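You operate a simulated robot arm through the tools that you are given. There is no shell and no other tool.

Carry out the task below with a simulated robot arm. There is one attempt and no reset: what you move stays moved.

Task
Empty the lint trap into the lint bin and seat it again.
Fine: the washer is unplugged: leave it so; shut the bin lid at the end.

It is judged by the outcome, as a careful person would: the job done as asked, and still so three seconds after it is handed in. It fails if anything else is knocked over, pushed out of place, dropped, spilled or broken. Lids that push on must go on centred and level and be pressed home; caps that screw on are set level and turned clockwise until they are tight.

Robot
A 7-joint arm with a two-finger parallel gripper, fixed in place. Base frame: the origin is on the floor under the middle of its stand, x ahead of it, y to its left, z up. Lengths are in cm, angles in degrees, forces in N, time in s.
With the tool pointing down near the work surface it reaches from about 30 to 70 cm from the base axis. Its first joint turns from -66.0 to 66.0 degrees. Payload 1.57 kg.
The TCP is the grasp point between the finger pads, 3 cm short of the fingertips. In the tool frame z runs along the fingers and y along their closing line. The gripper opens to 11 cm. The fingers are 2.4 cm wide and 1.2 cm thick; the gripper's body (4.8 by 11.2 cm) begins 7.8 cm behind the TCP.
Orientation is that of the tool frame in the base frame, as a unit quaternion [x, y, z, w]. With the fingers straight down and closing along the base's y, the tool's x points along the base's -x, its y along +y and its z along -z.

Tools
- The arm moves only by the tool move_arm. Its argument "moves" is a list of rows, each a list of 7 numbers: the shift along the base's x, y, z in cm, then the turn, a rotation vector about the base's x, y, z in degrees, then the finger opening in cm, from 0 to 11. In form: [[dx, dy, dz, wx, wy, wz, jaw], ...]. A call has 1 to 20 rows; each row shifts and turns the commanded pose from where the row before left it. Rows are played at 5 a second. More than 5 cm and 8.6 degrees between two rows, or a gripper value outside its range, and nothing of the call is played. A pose out of reach is approached as far as the arm can. The call stops where the force on the tool passes 50 N (or 10 N more than at its start, if that is more) or the arm is blocked; 0.2 s more then pass. The fingers move at their own pace (about 10.8 cm/s each) and stop on an object; they squeeze with about 27 N. The grip force told is the motor's: it shows also when the fingers shut on nothing. Time passes only in rows, and 0.2 s behind the last, so rows that do not move let the fingers close. It gives the time, the measured TCP pose, the force on the tool (base axes), the opening and the grip force at its end, in the units of the frame above (readings bear some noise), with the torque about the TCP (base axes, N m) and any sound that the robot's microphone picked up.
- Cameras (640 x 400 px; columns grow to the right, rows downward): "scene" is fixed at [16.3, -38.71, 141.82]; the picture's right is [0.82, -0.57, 0.00], its down [-0.25, -0.36, -0.90] and it looks along [0.52, 0.74, -0.44] (base axes); focal length 354 px, centre (320, 200). "wrist" rides on the gripper at [7, 1.6, -14.1] in the tool frame; the picture's right is [-0.23, 0.97, 0.00], its down [-0.85, -0.20, -0.48] and it looks along [-0.47, -0.11, 0.88] (tool axes); focal length 222 px, centre (320, 200). There is no depth. A picture from a camera that has moved, and an enlarged one, comes with that camera's place and axes in the base frame and with its lens.
- get_image(camera): a new picture of that camera. It takes no simulated time.
- inspect(camera, box): a new picture of the part [left, top, right, bottom] of that camera's present view, enlarged. It takes no simulated time.
- job_done(): hands the job in; it is judged then, once.

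Places have to be worked out from the pictures, the camera data and where the tool is seen. Open the gripper and draw the arm clear of the work before you hand the job in, unless the task says otherwise.

The tools are called after "Emit:" as name(argument=value, ...) on one line, values as JSON. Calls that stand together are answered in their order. move_arm: Moves the arm, as the interface text tells. Its arguments: {"type":"object","properties":{"moves":{"type":"array","items":{"type":"array","items":{"type":"number"}}}},"required":["moves"]} The other tools are called the same way: get_image (camera) takes a picture; inspect (camera, box) takes an enlarged picture of a part of a camera's view; job_done () hands the job in.

At the start:

```text
t: 0.0
position: [45.38, 5.02, 120.15]
tool_rot: [-0.001, 1.0, -0.001, -0.001]
contact_force: [-0.4, 0.1, -0.1]
ft_torque: [-0.03, 0.0, 0.0]
grip_width: 10.99
grasp_force: 0.0
```

scene: 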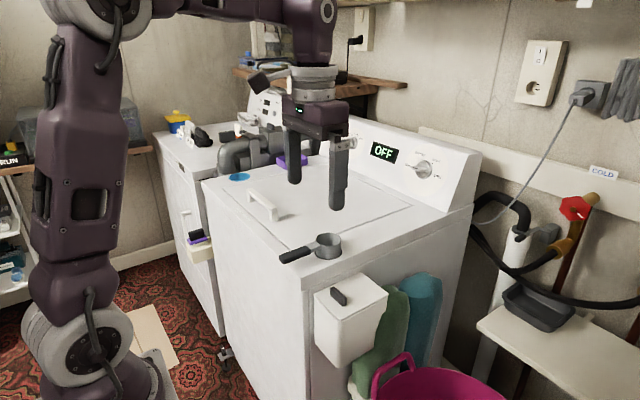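
wrist: 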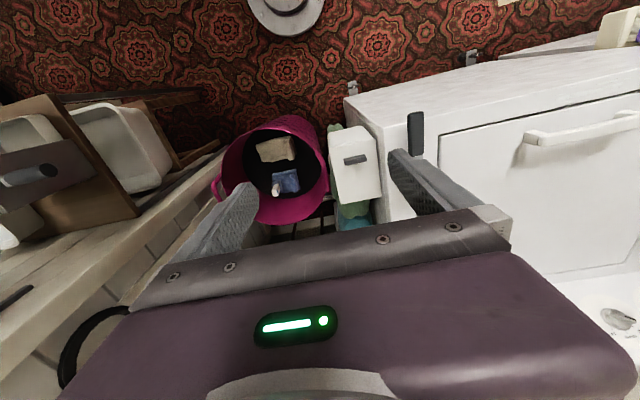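

I start by looking closely at the scene: a washer/dryer, a bin on its side with a lid, and something that may be the lint trap. I enlarge several regions.

Emit:
inspect(camera="scene", box=[180, 130, 480, 320])

Emit:
inspect(camera="scene", box=[280, 220, 440, 320])

Emit:
inspect(camera="scene", box=[140, 80, 340, 200])

Emit:
inspect(camera="scene", box=[300, 250, 460, 400])

Emit:
inspect(camera="wrist", box=[200, 80, 440, 240])

Emit:
inspect(camera="scene", box=[0, 100, 260, 400])

```text
2.11 times, centred on (330, 225) of scene
camera zoom: at [16.3, -38.71, 141.82], right [0.82, -0.57, 0.0], down [-0.25, -0.36, -0.9], along [0.52, 0.74, -0.44], focal length 745 px, centre (299, 147)
```

zoom: 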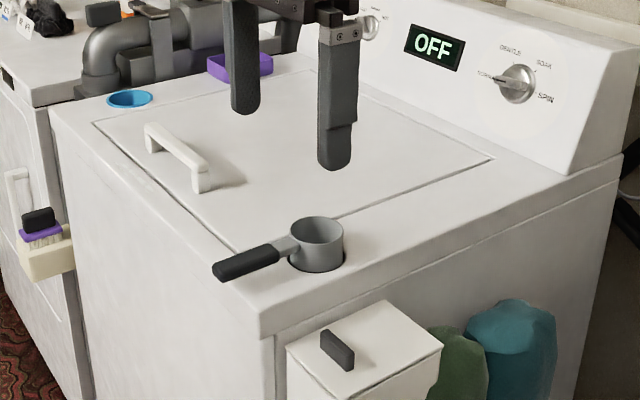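

```text
4.00 times, centred on (360, 270) of scene
camera zoom: at [16.3, -38.71, 141.82], right [0.82, -0.57, 0.0], down [-0.25, -0.36, -0.9], along [0.52, 0.74, -0.44], focal length 1416 px, centre (160, -80)
```

zoom: 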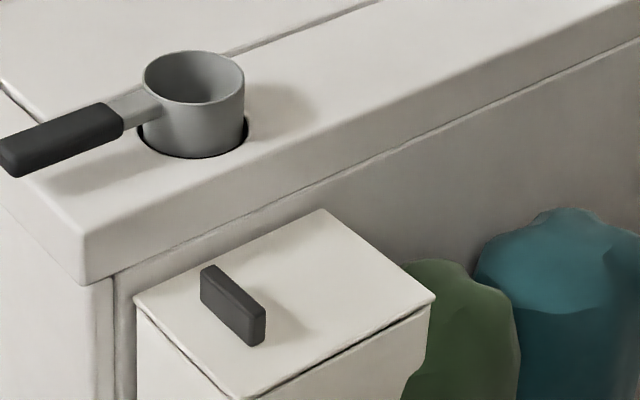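

```text
3.20 times, centred on (240, 140) of scene
camera zoom: at [16.3, -38.71, 141.82], right [0.82, -0.57, 0.0], down [-0.25, -0.36, -0.9], along [0.52, 0.74, -0.44], focal length 1133 px, centre (576, 392)
```

zoom: 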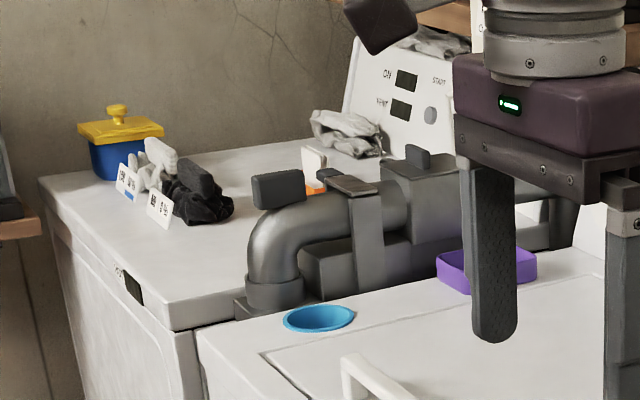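

```text
2.67 times, centred on (380, 325) of scene
camera zoom: at [16.3, -38.71, 141.82], right [0.82, -0.57, 0.0], down [-0.25, -0.36, -0.9], along [0.52, 0.74, -0.44], focal length 944 px, centre (160, -133)
```

zoom: 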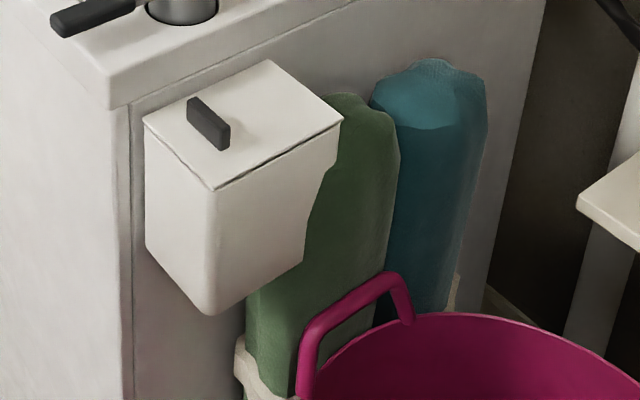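

```text
2.50 times, centred on (320, 160) of wrist
camera zoom: at [38.51, 6.82, 134.13], right [0.23, 0.97, 0.0], down [0.85, -0.2, 0.48], along [0.47, -0.11, -0.88], focal length 555 px, centre (320, 300)
```

zoom: 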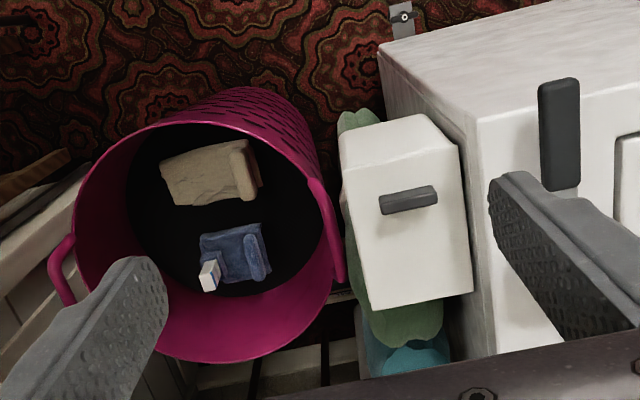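

```text
1.33 times, centred on (130, 250) of scene
camera zoom: at [16.3, -38.71, 141.82], right [0.82, -0.57, 0.0], down [-0.25, -0.36, -0.9], along [0.52, 0.74, -0.44], focal length 472 px, centre (573, 133)
```

zoom: 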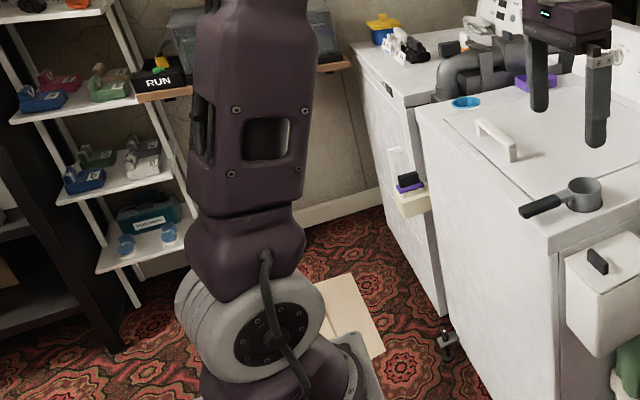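

The grey cup with the dark handle (front right of the washer top, roughly x 61, y 21) looks like the lint trap, and the white box on the washer's side (x 52–67, y 5–15, z≈86) looks like the lint bin. I move the hand above the trap at a safe height to look into it.

Emit:
move_arm(moves=[[2, 3, 0, 0, 0, 0, 11], [2, 3, 0, 0, 0, 0, 11], [2, 3, 0, 0, 0, 0, 11], [2, 3, 0, 0, 0, 0, 11], [2, 3, 0, 0, 0, 0, 11], [1, 1.5, 0, 0, 0, 0, 11]])

Emit:
get_image(camera="wrist")

Emit:
get_image(camera="scene")

```text
t: 1.4
position: [55.14, 21.21, 119.69]
tool_rot: [-0.001, 1.0, 0.0, -0.001]
contact_force: [0.1, 0.1, -0.5]
ft_torque: [0.0, -0.01, 0.05]
grip_width: 10.96
grasp_force: 0.1
out of reach, approached as far as the arm can: row 6
```

```text
taken
camera wrist: at [48.18, 23.11, 133.68], right [0.23, 0.97, 0.0], down [0.86, -0.2, 0.48], along [0.46, -0.11, -0.88], focal length 222 px, centre (320, 200)
```

wrist: 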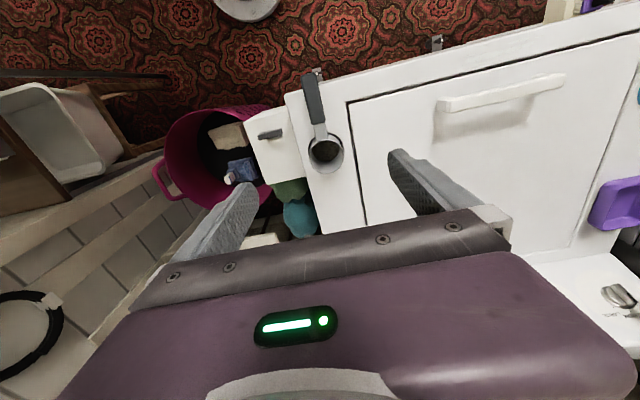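

```text
taken
```

scene: 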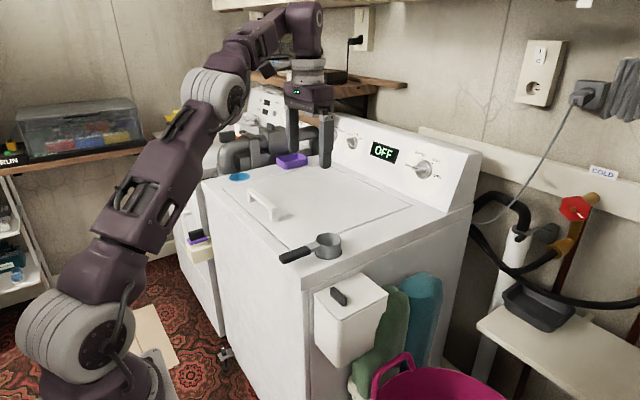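

The trap is now visible between the fingers; I enlarge it and the bin to see the lint and the lid's form.

Emit:
inspect(camera="wrist", box=[240, 60, 400, 180])

Emit:
inspect(camera="wrist", box=[290, 110, 370, 180])

Emit:
inspect(camera="scene", box=[270, 220, 370, 290])

Emit:
inspect(camera="scene", box=[310, 265, 400, 325])

```text
3.33 times, centred on (320, 120) of wrist
camera zoom: at [48.18, 23.11, 133.68], right [0.23, 0.97, 0.0], down [0.86, -0.2, 0.48], along [0.46, -0.11, -0.88], focal length 740 px, centre (320, 467)
```

zoom: 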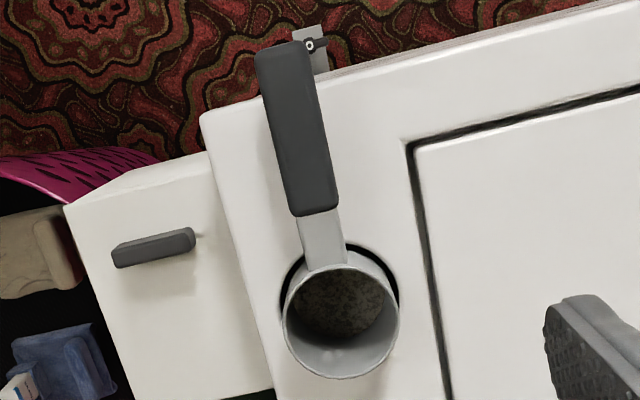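

```text
5.71 times, centred on (330, 145) of wrist
camera zoom: at [48.18, 23.11, 133.68], right [0.23, 0.97, 0.0], down [0.86, -0.2, 0.48], along [0.46, -0.11, -0.88], focal length 1269 px, centre (263, 514)
```

zoom: 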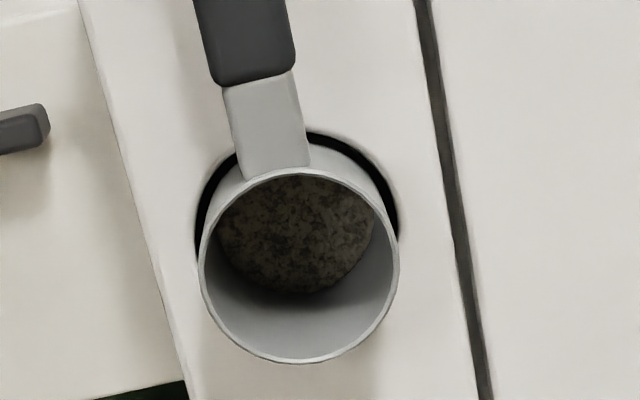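

```text
5.71 times, centred on (320, 255) of scene
camera zoom: at [16.3, -38.71, 141.82], right [0.82, -0.57, 0.0], down [-0.25, -0.36, -0.9], along [0.52, 0.74, -0.44], focal length 2023 px, centre (320, -114)
```

zoom: 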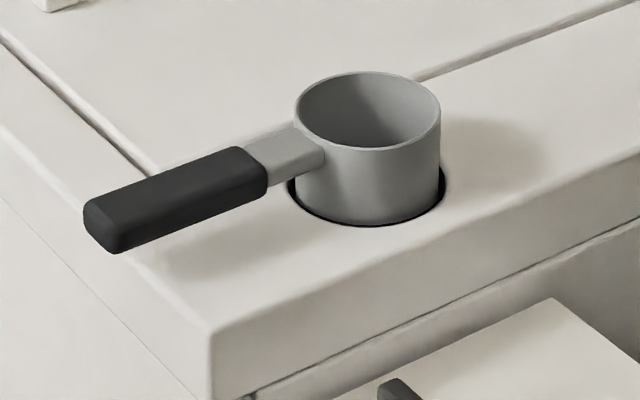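

```text
6.67 times, centred on (355, 295) of scene
camera zoom: at [16.3, -38.71, 141.82], right [0.82, -0.57, 0.0], down [-0.25, -0.36, -0.9], along [0.52, 0.74, -0.44], focal length 2360 px, centre (87, -433)
```

zoom: 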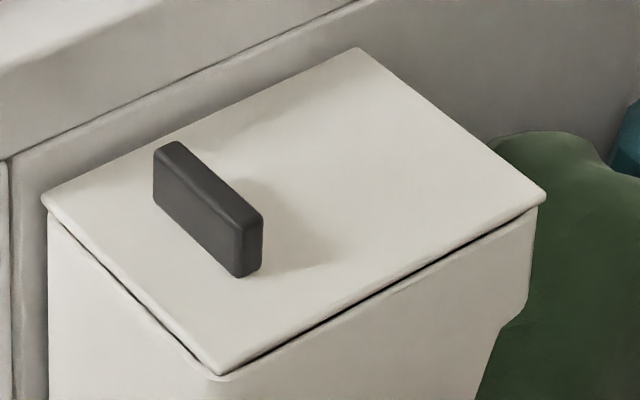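

The lint sits in the bottom of the cup (rim about (60.5, 21.4, 95), handle along x from 47 to 54.5, z≈94). I go to the bin lid first: move over its handle bar (about (55.8, 10.7, 87.7)) and look from z=100.

Emit:
move_arm(moves=[[0, -3, 0, 0, 0, 0, 8], [0, -4, 0, 0, 0, 0, 7], [0, -4, -2, 0, 0, 0, 7], [0, 0, -4, 0, 0, 0, 7], [0, 0, -4, 0, 0, 0, 7], [0, 0, -4, 0, 0, 0, 7], [0, 0, -4, 0, 0, 0, 7], [0, 0, 0, 0, 0, 0, 7]])

Emit:
get_image(camera="wrist")

Emit:
inspect(camera="scene", box=[240, 180, 420, 330])

```text
t: 3.2
position: [55.18, 10.31, 101.4]
tool_rot: [0.0, 1.0, 0.0, 0.0]
contact_force: [0.1, -0.2, 0.5]
ft_torque: [-0.02, 0.0, -0.02]
grip_width: 6.98
grasp_force: 0.1
```

```text
taken
camera wrist: at [48.17, 12.07, 115.54], right [0.23, 0.97, 0.0], down [0.85, -0.2, 0.48], along [0.47, -0.11, -0.88], focal length 222 px, centre (320, 200)
```

wrist: 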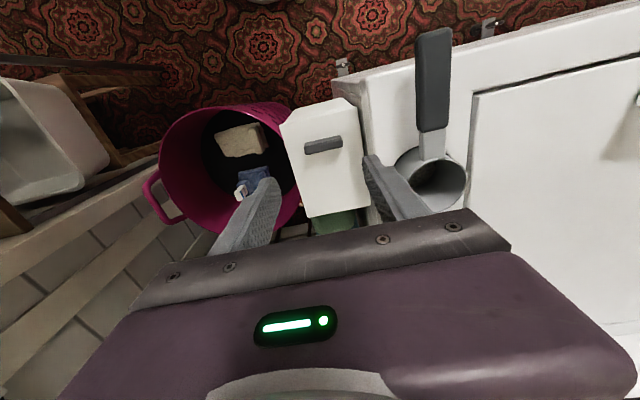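

```text
2.67 times, centred on (330, 255) of scene
camera zoom: at [16.3, -38.71, 141.82], right [0.82, -0.57, 0.0], down [-0.25, -0.36, -0.9], along [0.52, 0.74, -0.44], focal length 944 px, centre (293, 53)
```

zoom: 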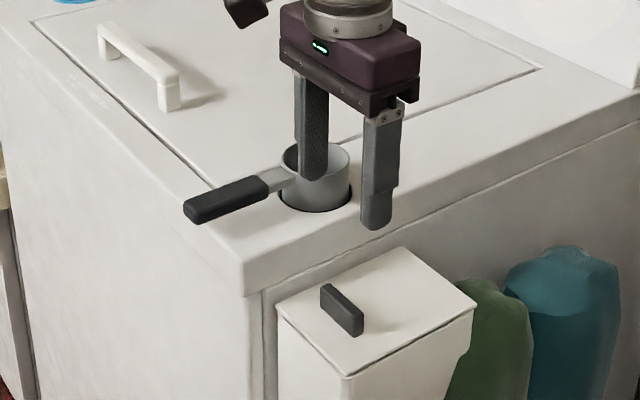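

Emit:
inspect(camera="wrist", box=[270, 85, 390, 165])

Emit:
inspect(camera="wrist", box=[380, 10, 500, 220])

```text
5.00 times, centred on (330, 125) of wrist
camera zoom: at [48.17, 12.07, 115.54], right [0.23, 0.97, 0.0], down [0.85, -0.2, 0.48], along [0.47, -0.11, -0.88], focal length 1111 px, centre (270, 575)
```

zoom: 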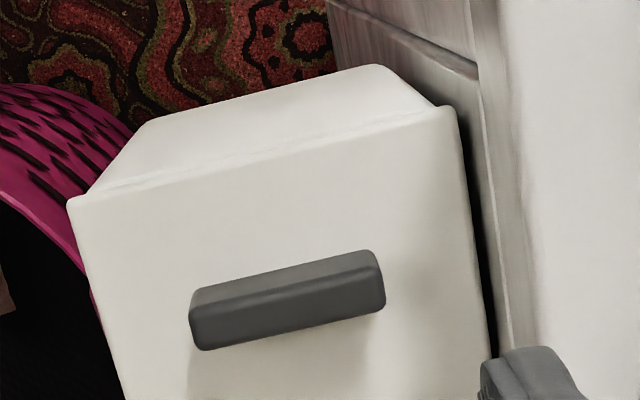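

```text
1.90 times, centred on (440, 115) of wrist
camera zoom: at [48.17, 12.07, 115.54], right [0.23, 0.97, 0.0], down [0.85, -0.2, 0.48], along [0.47, -0.11, -0.88], focal length 423 px, centre (91, 362)
```

zoom: 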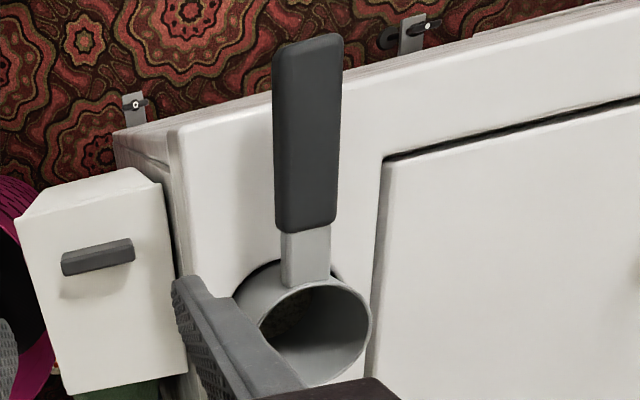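

The bar's centre works out at (55.7, 10.8), top at about z 87.8, 5 cm long along y. I centre over it and descend so the fingertips end just above the lid surface on either end of the bar.

Emit:
move_arm(moves=[[0.5, 0.45, -3, 0, 0, 0, 7], [0, 0, -3, 0, 0, 0, 7], [0, 0, -2.5, 0, 0, 0, 7], [0, 0, -1.5, 0, 0, 0, 7], [0, 0, -0.9, 0, 0, 0, 7], [0, 0, 0, 0, 0, 0, 7]])

Emit:
get_image(camera="wrist")

Emit:
inspect(camera="scene", box=[290, 230, 410, 320])

```text
t: 4.6
position: [55.7, 11.0, 90.69]
tool_rot: [-0.001, 1.0, 0.001, 0.0]
contact_force: [-1.2, -0.8, -0.3]
ft_torque: [0.01, 0.02, -0.03]
grip_width: 6.99
grasp_force: 0.0
```

```text
taken
camera wrist: at [48.69, 12.54, 104.7], right [0.23, 0.97, 0.0], down [0.85, -0.2, 0.48], along [0.47, -0.11, -0.88], focal length 222 px, centre (320, 200)
```

wrist: 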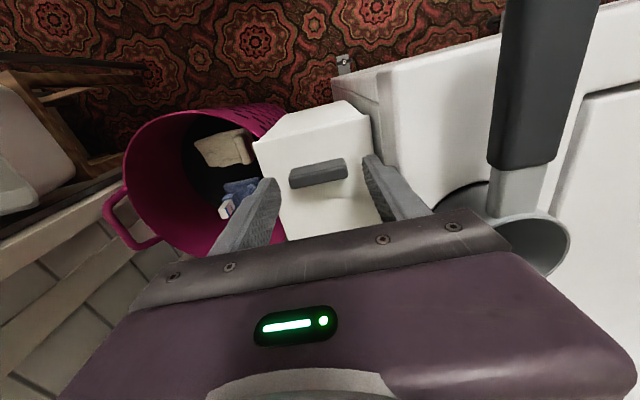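

```text
4.44 times, centred on (350, 275) of scene
camera zoom: at [16.3, -38.71, 141.82], right [0.82, -0.57, 0.0], down [-0.25, -0.36, -0.9], along [0.52, 0.74, -0.44], focal length 1574 px, centre (187, -133)
```

zoom: 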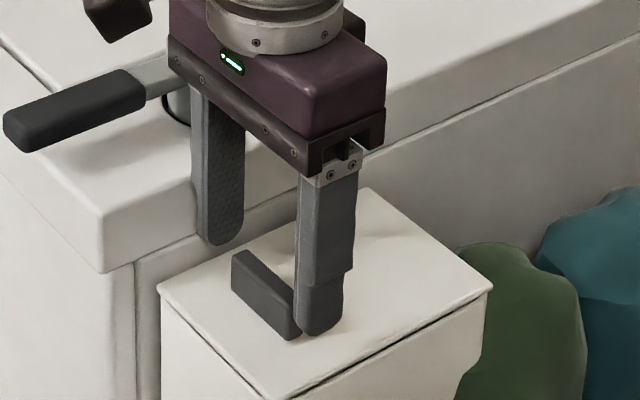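

The fingers straddle the bar. I enlarge the wrist view to check alignment and depth before closing.

Emit:
inspect(camera="wrist", box=[240, 110, 420, 240])

Emit:
inspect(camera="scene", box=[320, 260, 380, 305])

```text
3.08 times, centred on (330, 175) of wrist
camera zoom: at [48.69, 12.54, 104.7], right [0.23, 0.97, 0.0], down [0.85, -0.2, 0.48], along [0.47, -0.11, -0.88], focal length 684 px, centre (289, 277)
```

zoom: 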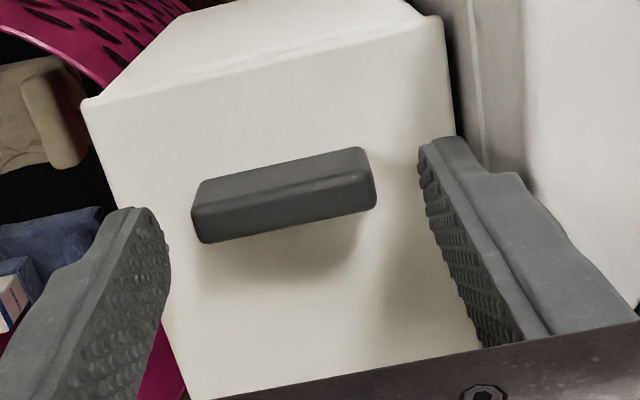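

```text
8.89 times, centred on (350, 282) of scene
camera zoom: at [16.3, -38.71, 141.82], right [0.82, -0.57, 0.0], down [-0.25, -0.36, -0.9], along [0.52, 0.74, -0.44], focal length 3147 px, centre (53, -533)
```

zoom: 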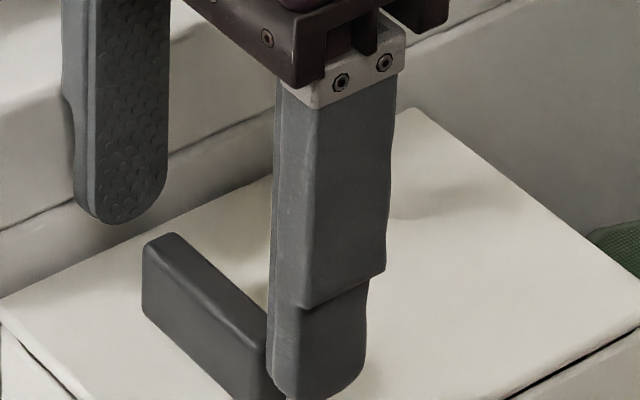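

Bar is at about (55.65, 10.8), top z≈87.7. I nudge y slightly, go down 1.1 cm so the tips overlap the bar ends by ~1 cm, and close on its ends.

Emit:
move_arm(moves=[[0, -0.15, -0.6, 0, 0, 0, 7], [0, 0, -0.5, 0, 0, 0, 7], [0, 0, 0, 0, 0, 0, 5.5], [0, 0, 0, 0, 0, 0, 4], [0, 0, 0, 0, 0, 0, 4], [0, 0, 0, 0, 0, 0, 4]])

Emit:
inspect(camera="wrist", box=[240, 110, 420, 240])

Emit:
inspect(camera="scene", box=[300, 240, 400, 310])

```text
t: 6.0
position: [55.55, 10.7, 89.42]
tool_rot: [0.0, 1.0, 0.0, 0.0]
contact_force: [1.0, 0.6, -2.3]
ft_torque: [0.07, 0.24, -0.06]
grip_width: 4.92
grasp_force: 44.9
```

```text
3.08 times, centred on (330, 175) of wrist
camera zoom: at [48.67, 12.4, 103.63], right [0.23, 0.97, 0.0], down [0.86, -0.2, 0.48], along [0.47, -0.11, -0.88], focal length 684 px, centre (289, 277)
```

zoom: 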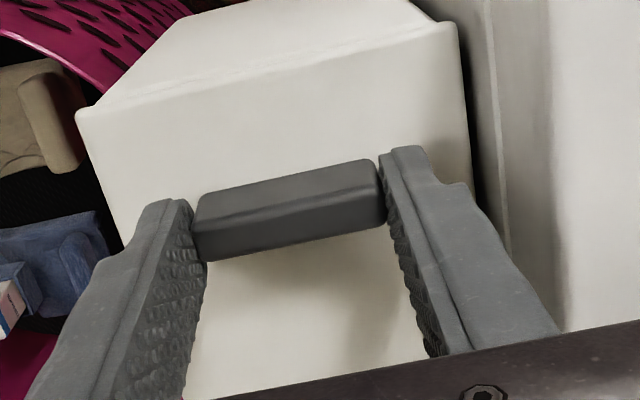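

```text
5.71 times, centred on (350, 275) of scene
camera zoom: at [16.31, -38.71, 141.82], right [0.82, -0.57, 0.0], down [-0.25, -0.36, -0.9], along [0.52, 0.74, -0.44], focal length 2023 px, centre (149, -229)
```

zoom: 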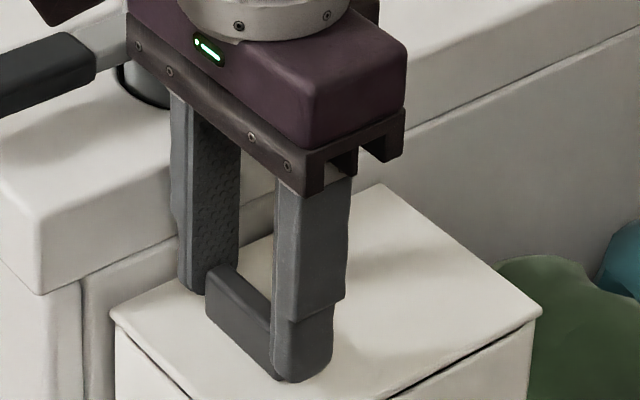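

The bar is held (4.92 cm). I test-lift the front of the lid about 1.5 cm along a small arc to see whether it is hinged at the back.

Emit:
move_arm(moves=[[0.05, 0, 0.5, 0, 0, 0, 4], [0.1, 0, 0.5, 0, 0, 0, 4], [0.15, 0, 0.5, 0, 0, 0, 4], [0, 0, 0, 0, 0, 0, 4]])

Emit:
inspect(camera="wrist", box=[240, 110, 420, 240])

Emit:
inspect(camera="scene", box=[300, 240, 400, 310])

```text
t: 7.0
position: [55.91, 10.61, 91.11]
tool_rot: [0.0, 1.0, -0.001, -0.002]
contact_force: [-3.9, 4.6, -11.7]
ft_torque: [0.08, 1.4, 0.04]
grip_width: 4.95
grasp_force: 45.1
```

```text
3.08 times, centred on (330, 175) of wrist
camera zoom: at [48.96, 12.4, 105.17], right [0.23, 0.97, 0.0], down [0.86, -0.2, 0.48], along [0.46, -0.11, -0.88], focal length 684 px, centre (289, 277)
```

zoom: 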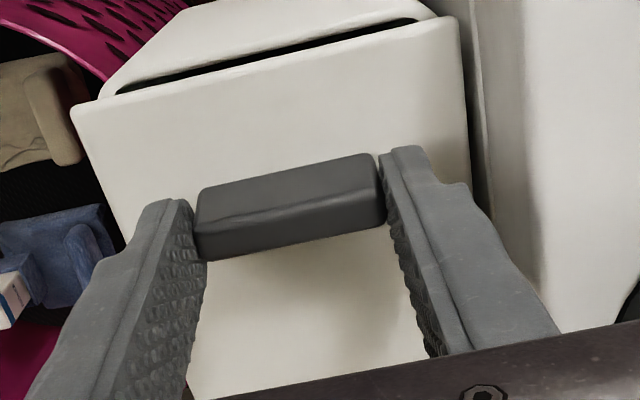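

```text
5.71 times, centred on (350, 275) of scene
camera zoom: at [16.32, -38.7, 141.82], right [0.82, -0.57, 0.0], down [-0.25, -0.36, -0.9], along [0.51, 0.74, -0.44], focal length 2023 px, centre (149, -229)
```

zoom: 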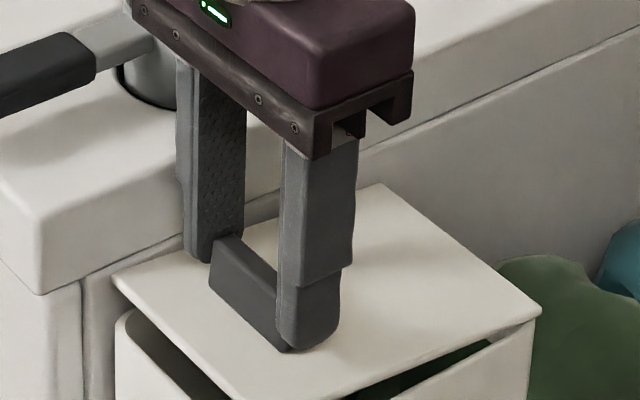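

The lid is hinged at the back edge (x≈66.5, z≈85.4), and the pads resist pivoting, so I let the tool tilt with the lid. I continue opening to about 22° along the hinge arc.

Emit:
move_arm(moves=[[0.17, 0, 0, 0, 4, 0, 4], [0.18, 0, 0, 0, 4, 0, 4], [0.36, 0, 0.61, 0, 3.5, 0, 4], [0.39, 0, 0.6, 0, 3.5, 0, 4], [0.42, 0, 0.56, 0, 3.5, 0, 4], [0.46, 0, 0.54, 0, 3.5, 0, 4], [0, 0, 0, 0, 0, 0, 4]])

Emit:
inspect(camera="scene", box=[280, 200, 420, 320])

Emit:
get_image(camera="wrist")

```text
t: 8.6
position: [58.03, 10.65, 93.4]
tool_rot: [0.001, 0.982, -0.001, -0.189]
contact_force: [12.2, -7.8, 3.8]
ft_torque: [-0.13, -1.3, 0.32]
grip_width: 4.92
grasp_force: 44.6
```

```text
3.33 times, centred on (350, 260) of scene
camera zoom: at [16.32, -38.73, 141.81], right [0.82, -0.57, 0.0], down [-0.25, -0.36, -0.9], along [0.52, 0.74, -0.44], focal length 1180 px, centre (220, 0)
```

zoom: 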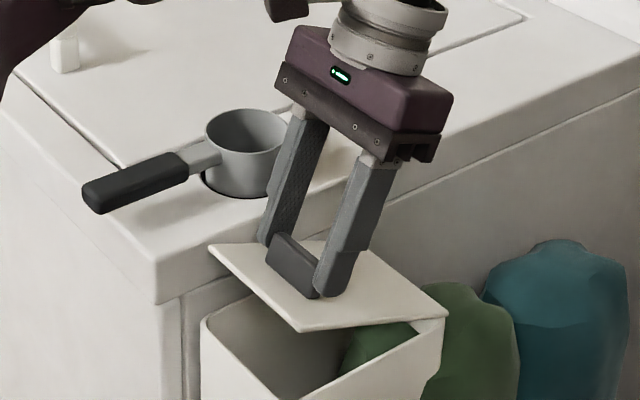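

```text
taken
camera wrist: at [56.83, 12.41, 109.1], right [0.21, 0.97, -0.09], down [0.97, -0.2, 0.13], along [0.11, -0.11, -0.99], focal length 222 px, centre (320, 200)
```

wrist: 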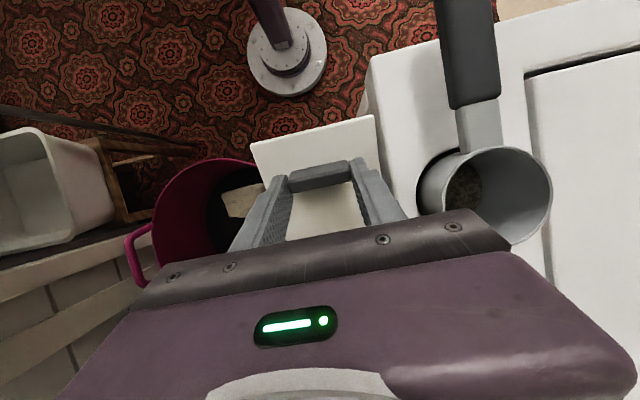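

The lid is open ~22° and following well. I test whether a gentler squeeze is possible (command close to the bar's width) so the bar can pivot between the pads.

Emit:
move_arm(moves=[[0.1, 0, 0, 0, -1, 0, 4.85], [0, 0, 0, 0, 0, 0, 4.85], [0, 0, 0, 0, 0, 0, 4.85]])

```text
t: 9.4
position: [57.97, 10.8, 93.46]
tool_rot: [0.0, 0.983, 0.0, -0.183]
contact_force: [-1.3, -3.3, -0.4]
ft_torque: [-0.07, 0.04, 0.02]
grip_width: 5.15
grasp_force: 1.5
```

The grip relaxed to nearly nothing; I look whether the lid stayed up by itself.

Emit:
inspect(camera="scene", box=[280, 200, 420, 320])

Emit:
inspect(camera="wrist", box=[230, 100, 420, 240])

```text
3.33 times, centred on (350, 260) of scene
camera zoom: at [16.3, -38.72, 141.82], right [0.82, -0.57, 0.0], down [-0.25, -0.36, -0.9], along [0.52, 0.74, -0.44], focal length 1180 px, centre (220, 0)
```

zoom: 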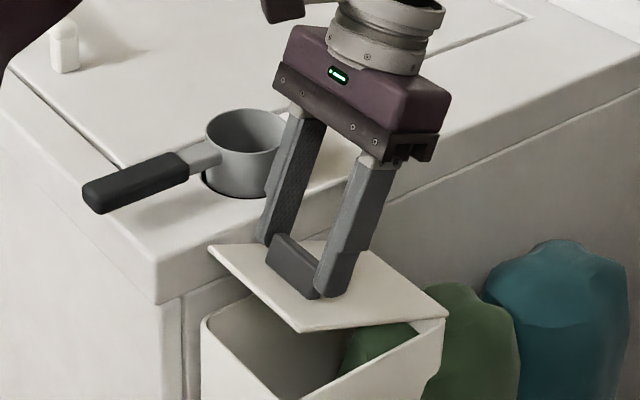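

```text
2.86 times, centred on (325, 170) of wrist
camera zoom: at [56.58, 12.47, 109.09], right [0.21, 0.97, -0.08], down [0.97, -0.2, 0.14], along [0.12, -0.11, -0.99], focal length 635 px, centre (306, 286)
```

zoom: 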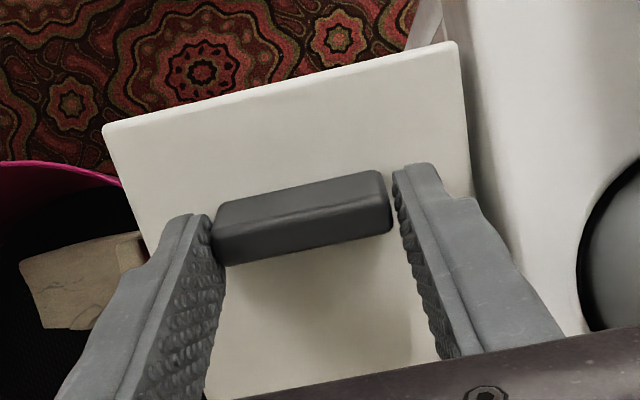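

The lid still appears up with the fingers barely touching. I open a little more to confirm that the hinge holds by friction.

Emit:
move_arm(moves=[[0, 0, 0, 0, 0, 0, 5.5], [0, 0, 0, 0, 0, 0, 6], [0, 0, 0, 0, 0, 0, 6], [0, 0, 0, 0, 0, 0, 6]])

Emit:
inspect(camera="scene", box=[280, 200, 420, 320])

Emit:
inspect(camera="wrist", box=[230, 100, 420, 240])

```text
t: 10.4
position: [58.04, 10.75, 93.42]
tool_rot: [0.0, 0.983, -0.001, -0.182]
contact_force: [0.3, 0.2, 0.8]
ft_torque: [0.0, -0.02, -0.01]
grip_width: 5.98
grasp_force: 0.0
```

```text
3.33 times, centred on (350, 260) of scene
camera zoom: at [16.3, -38.71, 141.82], right [0.82, -0.57, 0.0], down [-0.25, -0.36, -0.9], along [0.52, 0.74, -0.44], focal length 1180 px, centre (220, 0)
```

zoom: 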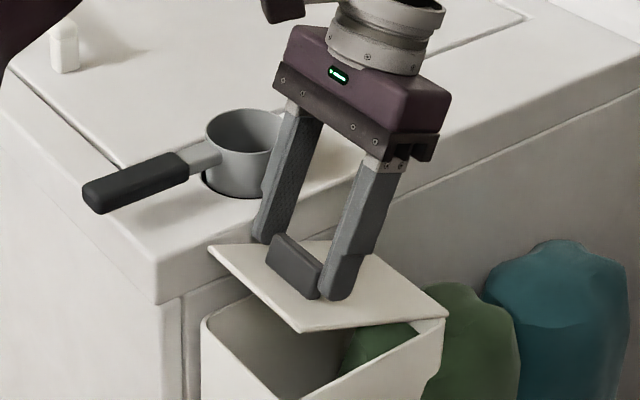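

```text
2.86 times, centred on (325, 170) of wrist
camera zoom: at [56.59, 12.47, 109.09], right [0.21, 0.97, -0.08], down [0.97, -0.2, 0.14], along [0.12, -0.11, -0.99], focal length 635 px, centre (306, 286)
```

zoom: 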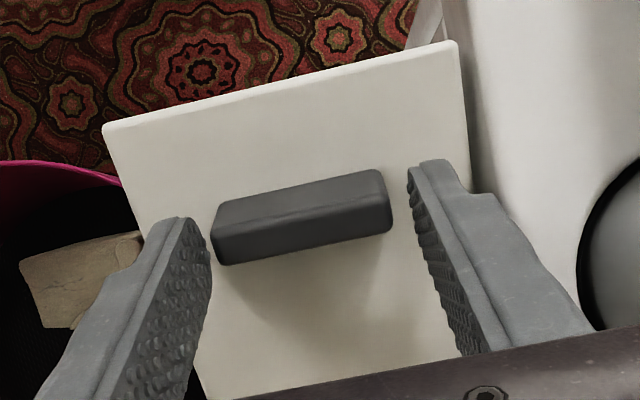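

The friction hinge holds the lid by itself. I re-grip and swing it further to about 42°, after which I can push it from underneath.

Emit:
move_arm(moves=[[0, 0, 0, 0, 0, 0, 5], [0, 0, 0, 0, 0, 0, 4], [0, 0, 0, 0, 0, 0, 4], [0.57, 0, 0.58, 0, 4, 0, 4], [0.6, 0, 0.54, 0, 4, 0, 4], [0.64, 0, 0.5, 0, 4, 0, 4], [0.67, 0, 0.45, 0, 4, 0, 4], [0.71, 0, 0.41, 0, 4, 0, 4], [0, 0, 0, 0, 0, 0, 4]])

Emit:
inspect(camera="scene", box=[280, 180, 440, 320])

```text
t: 11.4
position: [58.32, 10.82, 93.8]
tool_rot: [-0.017, 0.98, -0.014, -0.199]
contact_force: [-5.9, -6.6, 6.0]
ft_torque: [0.27, -0.05, -0.55]
grip_width: 4.97
grasp_force: 45.0
out of reach, approached as far as the arm can: row 4
stopped in row 4: the force on the tool passed its limit at 57 N (the readings are from after the stop); the commanded pose is now the measured one
```

```text
2.86 times, centred on (360, 250) of scene
camera zoom: at [16.28, -38.73, 141.82], right [0.82, -0.57, 0.0], down [-0.25, -0.36, -0.9], along [0.52, 0.74, -0.44], focal length 1012 px, centre (206, 57)
```

zoom: 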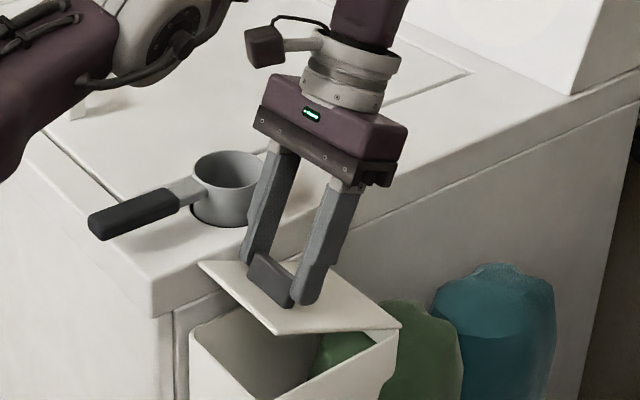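

That tilt is at the arm's reach limit and it stopped; the lid stays where it is. I release the bar and withdraw along the tool axis, then rotate back upright.

Emit:
move_arm(moves=[[0, 0, 0, 0, 0, 0, 5.5], [0, 0, 0, 0, 0, 0, 6.5], [0, 0, 0, 0, 0, 0, 6.5], [0.3, 0, 1.0, 0, 0, 0, 6.5], [0.3, 0, 1.0, 0, -2, 0, 6.5], [0, 0, 2, 0, -4, 0, 6.5], [-1, 0, 2, 0, -4, 0, 6.5], [-2, 0, 2, 0, -6, 0, 6.5], [-2, 0, 2, 0, -7, 0, 6.5]])

Emit:
get_image(camera="scene")

Emit:
get_image(camera="wrist")

```text
t: 13.4
position: [54.09, 10.92, 103.78]
tool_rot: [-0.015, 1.0, -0.015, 0.003]
contact_force: [0.0, 0.9, 0.1]
ft_torque: [0.01, -0.04, -0.02]
grip_width: 6.49
grasp_force: 0.0
```

```text
taken
```

scene: 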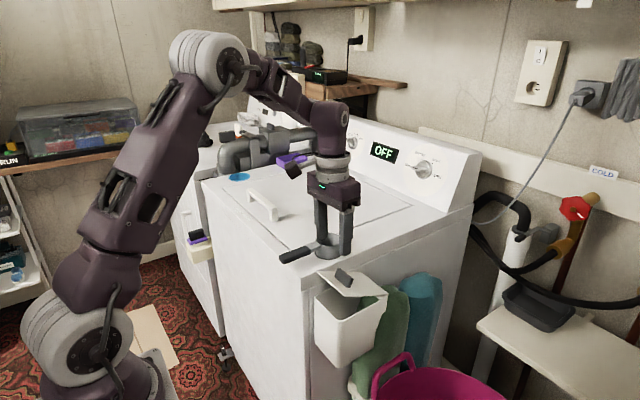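

```text
taken
camera wrist: at [46.86, 12.83, 117.81], right [0.2, 0.98, -0.03], down [0.86, -0.16, 0.49], along [0.48, -0.12, -0.87], focal length 222 px, centre (320, 200)
```

wrist: 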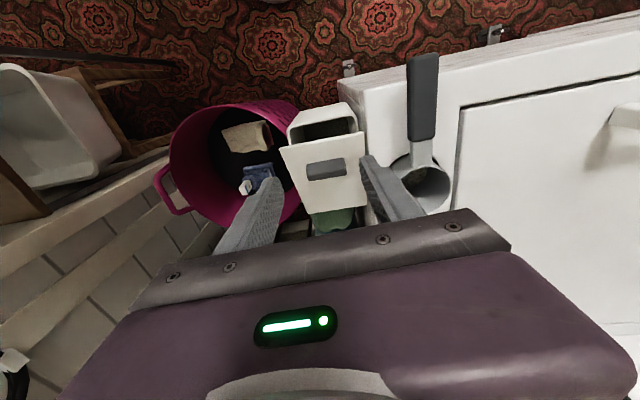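

The lid holds at about 25° with a good opening at its front. I now back off and swing the tool toward horizontal (pointing +x), correcting the small roll error, to push the lid from underneath.

Emit:
move_arm(moves=[[-1, 0, 0, 1.7, 0, -1.7, 4], [-1, -0.1, 0, 0, -8, 0, 2], [-1, -0.1, 0, 0, -8, 0, 0], [-1, -0.1, 0, 0, -8, 0, 0], [-1, 0, 0, 0, -8, 0, 0], [0, 0, 0, 0, -8, 0, 0], [0, 0, 0, 0, -8, 0, 0], [0, 0, 0, 0, 0, 0, 0]])

Emit:
get_image(camera="scene")

Emit:
get_image(camera="wrist")

```text
t: 15.2
position: [48.94, 10.61, 103.7]
tool_rot: [0.0, 0.913, -0.002, 0.409]
contact_force: [-0.1, -0.2, 0.2]
ft_torque: [-0.01, 0.01, 0.0]
grip_width: 0.02
grasp_force: 21.1
out of reach, approached as far as the arm can: row 6
```

```text
taken
```

scene: 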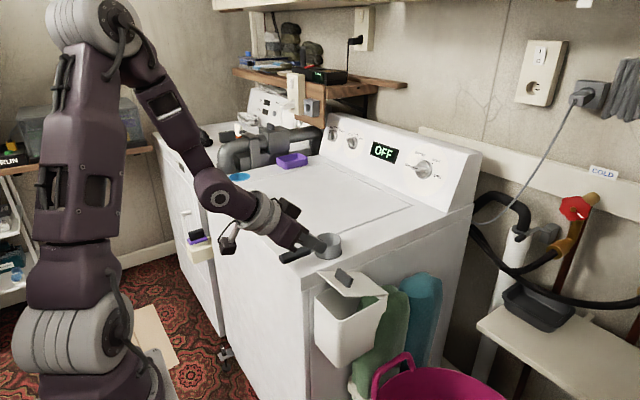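

```text
taken
camera wrist: at [33.74, 12.32, 107.89], right [0.15, 0.97, 0.17], down [0.21, -0.2, 0.96], along [0.97, -0.11, -0.24], focal length 222 px, centre (320, 200)
```

wrist: 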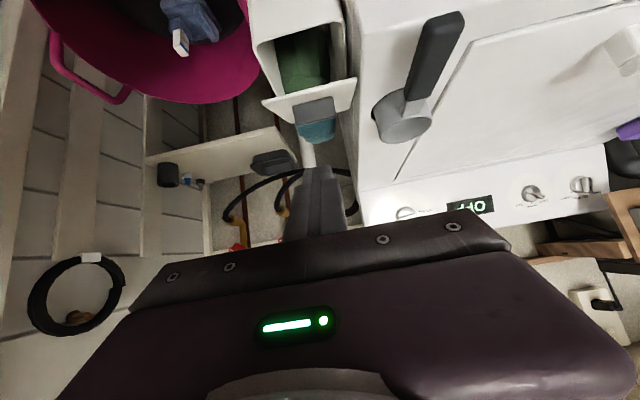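

Tilt is now about 48° forward of vertical and reachable. I descend in front of the bin with the closed fingers, tilting a bit more, to bring the tips to about (50, 10.6, 88.5), below the lid's front edge.

Emit:
move_arm(moves=[[-0.4, 0, -3.5, 0, -4, 0, 0], [-0.4, 0, -3.5, 0, -4, 0, 0], [-0.4, 0, -3.5, 0, -4, 0, 0], [-0.4, 0, -3.4, 0, -4, 0, 0], [0, 0, 0, 0, 0, 0, 0]])

Emit:
inspect(camera="scene", box=[240, 190, 440, 330])

Emit:
get_image(camera="wrist")

```text
t: 16.4
position: [47.53, 10.59, 89.81]
tool_rot: [-0.001, 0.847, -0.001, 0.532]
contact_force: [0.1, -0.3, -0.2]
ft_torque: [-0.01, 0.0, 0.02]
grip_width: 0.0
grasp_force: 20.8
```

```text
2.86 times, centred on (340, 260) of scene
camera zoom: at [16.3, -38.71, 141.82], right [0.82, -0.57, 0.0], down [-0.25, -0.36, -0.9], along [0.52, 0.74, -0.44], focal length 1012 px, centre (263, 29)
```

zoom: 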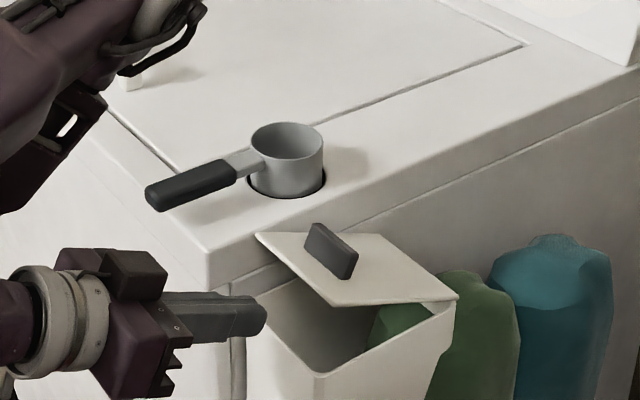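

```text
taken
camera wrist: at [31.65, 12.36, 89.61], right [0.1, 0.97, 0.2], down [-0.06, -0.2, 0.98], along [0.99, -0.11, 0.04], focal length 222 px, centre (320, 200)
```

wrist: 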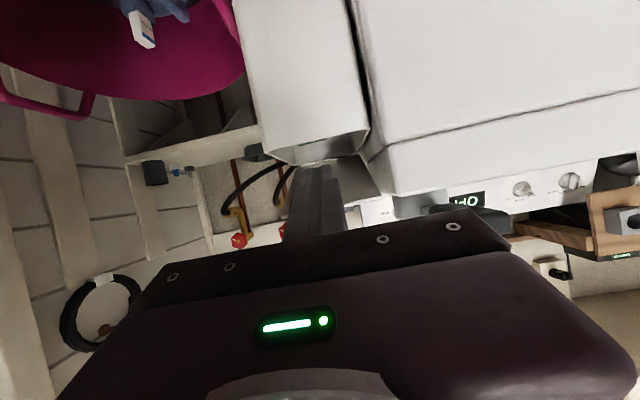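

The fingertips are in front of the gap between bin rim and lid. I slide them 4 cm in under the lid and then lift/forward along the hinge arc, half-way first.

Emit:
move_arm(moves=[[1.5, 0, 0, 0, 0, 0, 0], [1.5, 0, 0, 0, 0, 0, 0], [1.0, 0, 0, 0, 0, 0, 0], [0.55, 0, 0.93, 0, 0, 0, 0], [0.55, 0, 0.94, 0, 0, 0, 0], [0.69, 0, 0.81, 0, 0, 0, 0], [0.69, 0, 0.82, 0, 0, 0, 0], [0.84, 0, 0.63, 0, 0, 0, 0], [0.85, 0, 0.63, 0, 0, 0, 0]])

Emit:
inspect(camera="scene", box=[240, 190, 440, 330])

```text
t: 18.4
position: [55.58, 10.47, 94.75]
tool_rot: [0.001, 0.848, -0.003, 0.53]
contact_force: [-1.5, 0.1, -0.7]
ft_torque: [0.03, -0.01, 0.01]
grip_width: 0.0
grasp_force: 21.0
```

```text
2.86 times, centred on (340, 260) of scene
camera zoom: at [16.3, -38.71, 141.82], right [0.82, -0.57, 0.0], down [-0.25, -0.36, -0.9], along [0.52, 0.74, -0.44], focal length 1012 px, centre (263, 29)
```

zoom: 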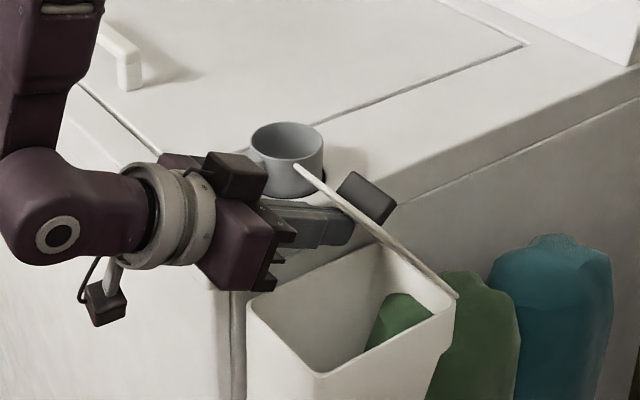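

The lid now stands at about 50° and slides on the fingertips with little force. I continue the push to roughly vertical.

Emit:
move_arm(moves=[[0.91, 0, 0.46, 0, 0, 0, 0], [0.92, 0, 0.46, 0, 0, 0, 0], [0.96, 0, 0.28, 0, 0, 0, 0], [0.96, 0, 0.28, 0, 0, 0, 0], [0.97, 0, 0.1, 0, 0, 0, 0], [0.97, 0, 0.1, 0, 0, 0, 0], [0.76, 0, 0, 0, 0, 0, 0], [0.76, 0, 0, 0, 0, 0, 0]])

Emit:
inspect(camera="scene", box=[240, 170, 440, 330])

```text
t: 20.2
position: [62.85, 10.54, 96.27]
tool_rot: [0.0, 0.847, -0.002, 0.531]
contact_force: [-0.3, 0.2, 0.6]
ft_torque: [0.0, 0.0, -0.01]
grip_width: 0.0
grasp_force: 21.0
```

```text
2.50 times, centred on (340, 250) of scene
camera zoom: at [16.3, -38.71, 141.82], right [0.82, -0.57, 0.0], down [-0.25, -0.36, -0.9], along [0.52, 0.74, -0.44], focal length 885 px, centre (270, 75)
```

zoom: 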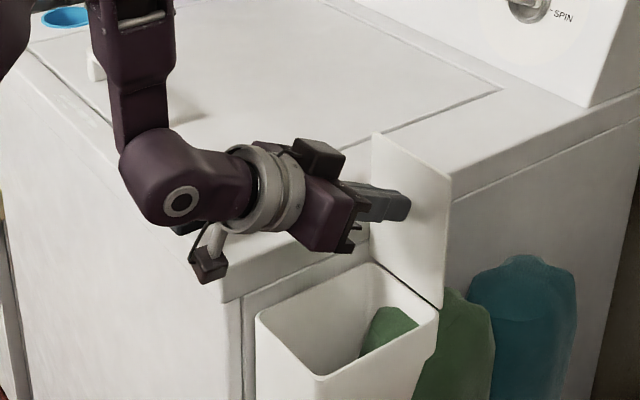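

The lid stands about vertical and stays. I retreat straight back toward the robot, level the tool further (toward horizontal), and rehearse the roll in free space before touching the trap.

Emit:
move_arm(moves=[[-2.5, 0, 0.2, 0, 0, 0, 0], [-3, 0, 0.3, 0, 0, 0, 0], [-3, 0, 0.5, 0, -4, 0, 0], [-3, 0, 0.5, 0, -4, 0, 0], [-2, 0, 0.5, 0, -4, 0, 0], [0, 0, 0, 0, -4, 0, 0], [0, 0, 0, 0, 0, 0, 0]])

Emit:
get_image(camera="scene")

```text
t: 21.8
position: [49.46, 10.93, 98.16]
tool_rot: [0.0, 0.764, -0.001, 0.645]
contact_force: [0.1, -0.1, -0.5]
ft_torque: [0.02, 0.01, -0.01]
grip_width: 0.0
grasp_force: 21.1
out of reach, approached as far as the arm can: row 5
```

```text
taken
```

scene: 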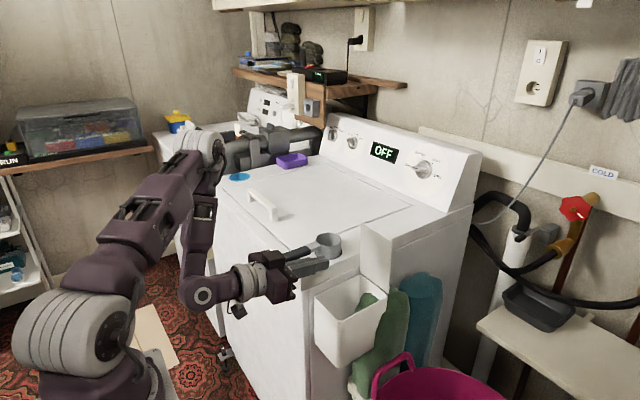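

The tool is nearly horizontal at (49.5, 10.9, 98) and the lid stays upright. I rehearse rolling about the tool axis here, in free space in front of the bin.

Emit:
move_arm(moves=[[0, 0, 0, 7.9, 0, -1.4, 0], [0, 0, 0, 7.9, 0, -1.4, 0], [0, 0, 0, 7.9, 0, -1.4, 0], [0, 0, 0, 7.9, 0, -1.4, 0], [0, 0, 0, 7.9, 0, -1.4, 0], [0, 0, 0, 7.9, 0, -1.4, 0], [0, 0, 0, 7.9, 0, -1.4, 0], [0, 0, 0, 7.9, 0, -1.4, 0], [0, 0, 0, 7.9, 0, -1.4, 0], [0, 0, 0, 7.9, 0, -1.4, 0], [0, 0, 0, 0, 0, 0, 0]])

Emit:
get_image(camera="scene")

```text
t: 24.2
position: [49.4, 10.81, 98.2]
tool_rot: [0.495, 0.585, 0.412, 0.492]
contact_force: [0.0, -0.5, 0.2]
ft_torque: [0.01, 0.02, 0.0]
grip_width: 0.0
grasp_force: 21.2
```

```text
taken
```

scene: 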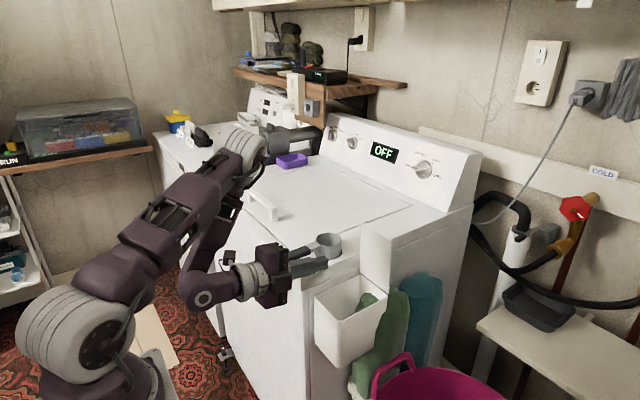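

80° of roll works freely. I continue the rehearsal to see whether about 160° is reachable in this direction.

Emit:
move_arm(moves=[[0, 0, 0, 7.9, 0, -1.4, 0], [0, 0, 0, 7.9, 0, -1.4, 0], [0, 0, 0, 7.9, 0, -1.4, 0], [0, 0, 0, 7.9, 0, -1.4, 0], [0, 0, 0, 7.9, 0, -1.4, 0], [0, 0, 0, 7.9, 0, -1.4, 0], [0, 0, 0, 7.9, 0, -1.4, 0], [0, 0, 0, 7.9, 0, -1.4, 0], [0, 0, 0, 0, 0, 0, 0]])

Emit:
get_image(camera="scene")

```text
t: 26.2
position: [49.42, 10.81, 98.05]
tool_rot: [0.732, 0.235, 0.609, 0.196]
contact_force: [-0.2, 1.0, -0.3]
ft_torque: [-0.01, 0.03, 0.02]
grip_width: 0.01
grasp_force: 21.4
```

```text
taken
```

scene: 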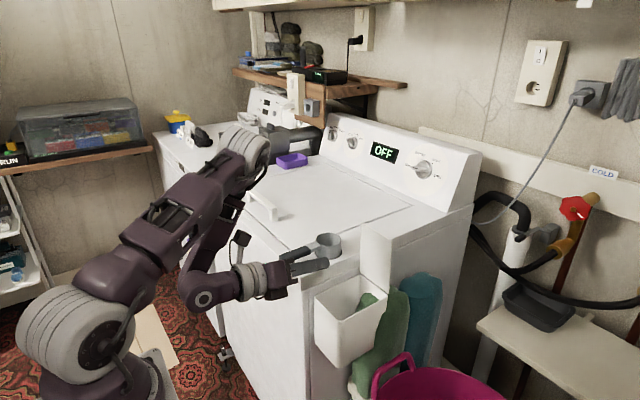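

144° is reachable. I go on to the full 180°, which puts the camera above the hand for a good view of the handle when grasping; then dumping is the roll back, already proven.

Emit:
move_arm(moves=[[0, 0, 0, 7.9, 0, -1.4, 0], [0, 0, 0, 7.9, 0, -1.4, 3], [0, 0, 0, 7.9, 0, -1.4, 5], [0, 0, 0, 7.9, 0, -1.4, 5], [0, 0, 0, 3.9, 0, -0.7, 5], [0, 0, 0, 0, 0, 0, 5]])

Emit:
get_image(camera="scene")

Emit:
get_image(camera="wrist")

```text
t: 27.6
position: [51.17, 11.47, 98.95]
tool_rot: [0.769, -0.002, 0.639, -0.003]
contact_force: [-0.3, 1.1, 0.8]
ft_torque: [0.0, -0.05, -0.01]
grip_width: 5.0
grasp_force: 0.0
out of reach, approached as far as the arm can: row 4, 5
```

```text
taken
```

scene: 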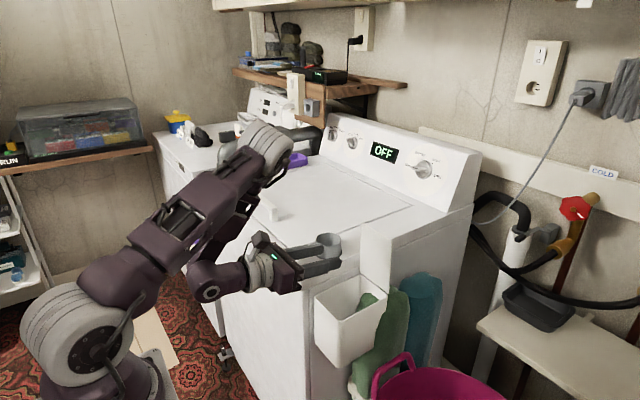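

```text
taken
camera wrist: at [38.48, 9.86, 108.19], right [-0.04, -0.97, -0.23], down [-0.63, 0.2, -0.75], along [0.78, 0.11, -0.62], focal length 222 px, centre (320, 200)
```

wrist: 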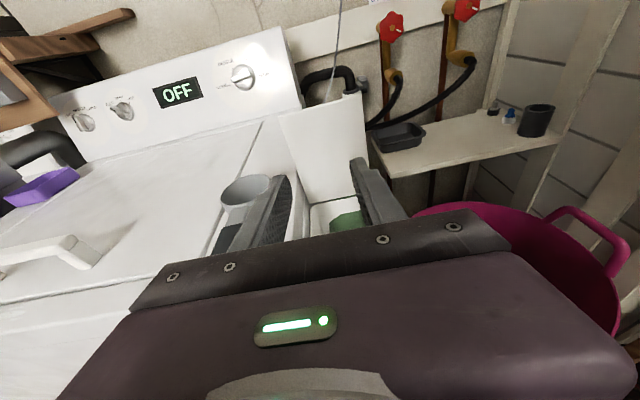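

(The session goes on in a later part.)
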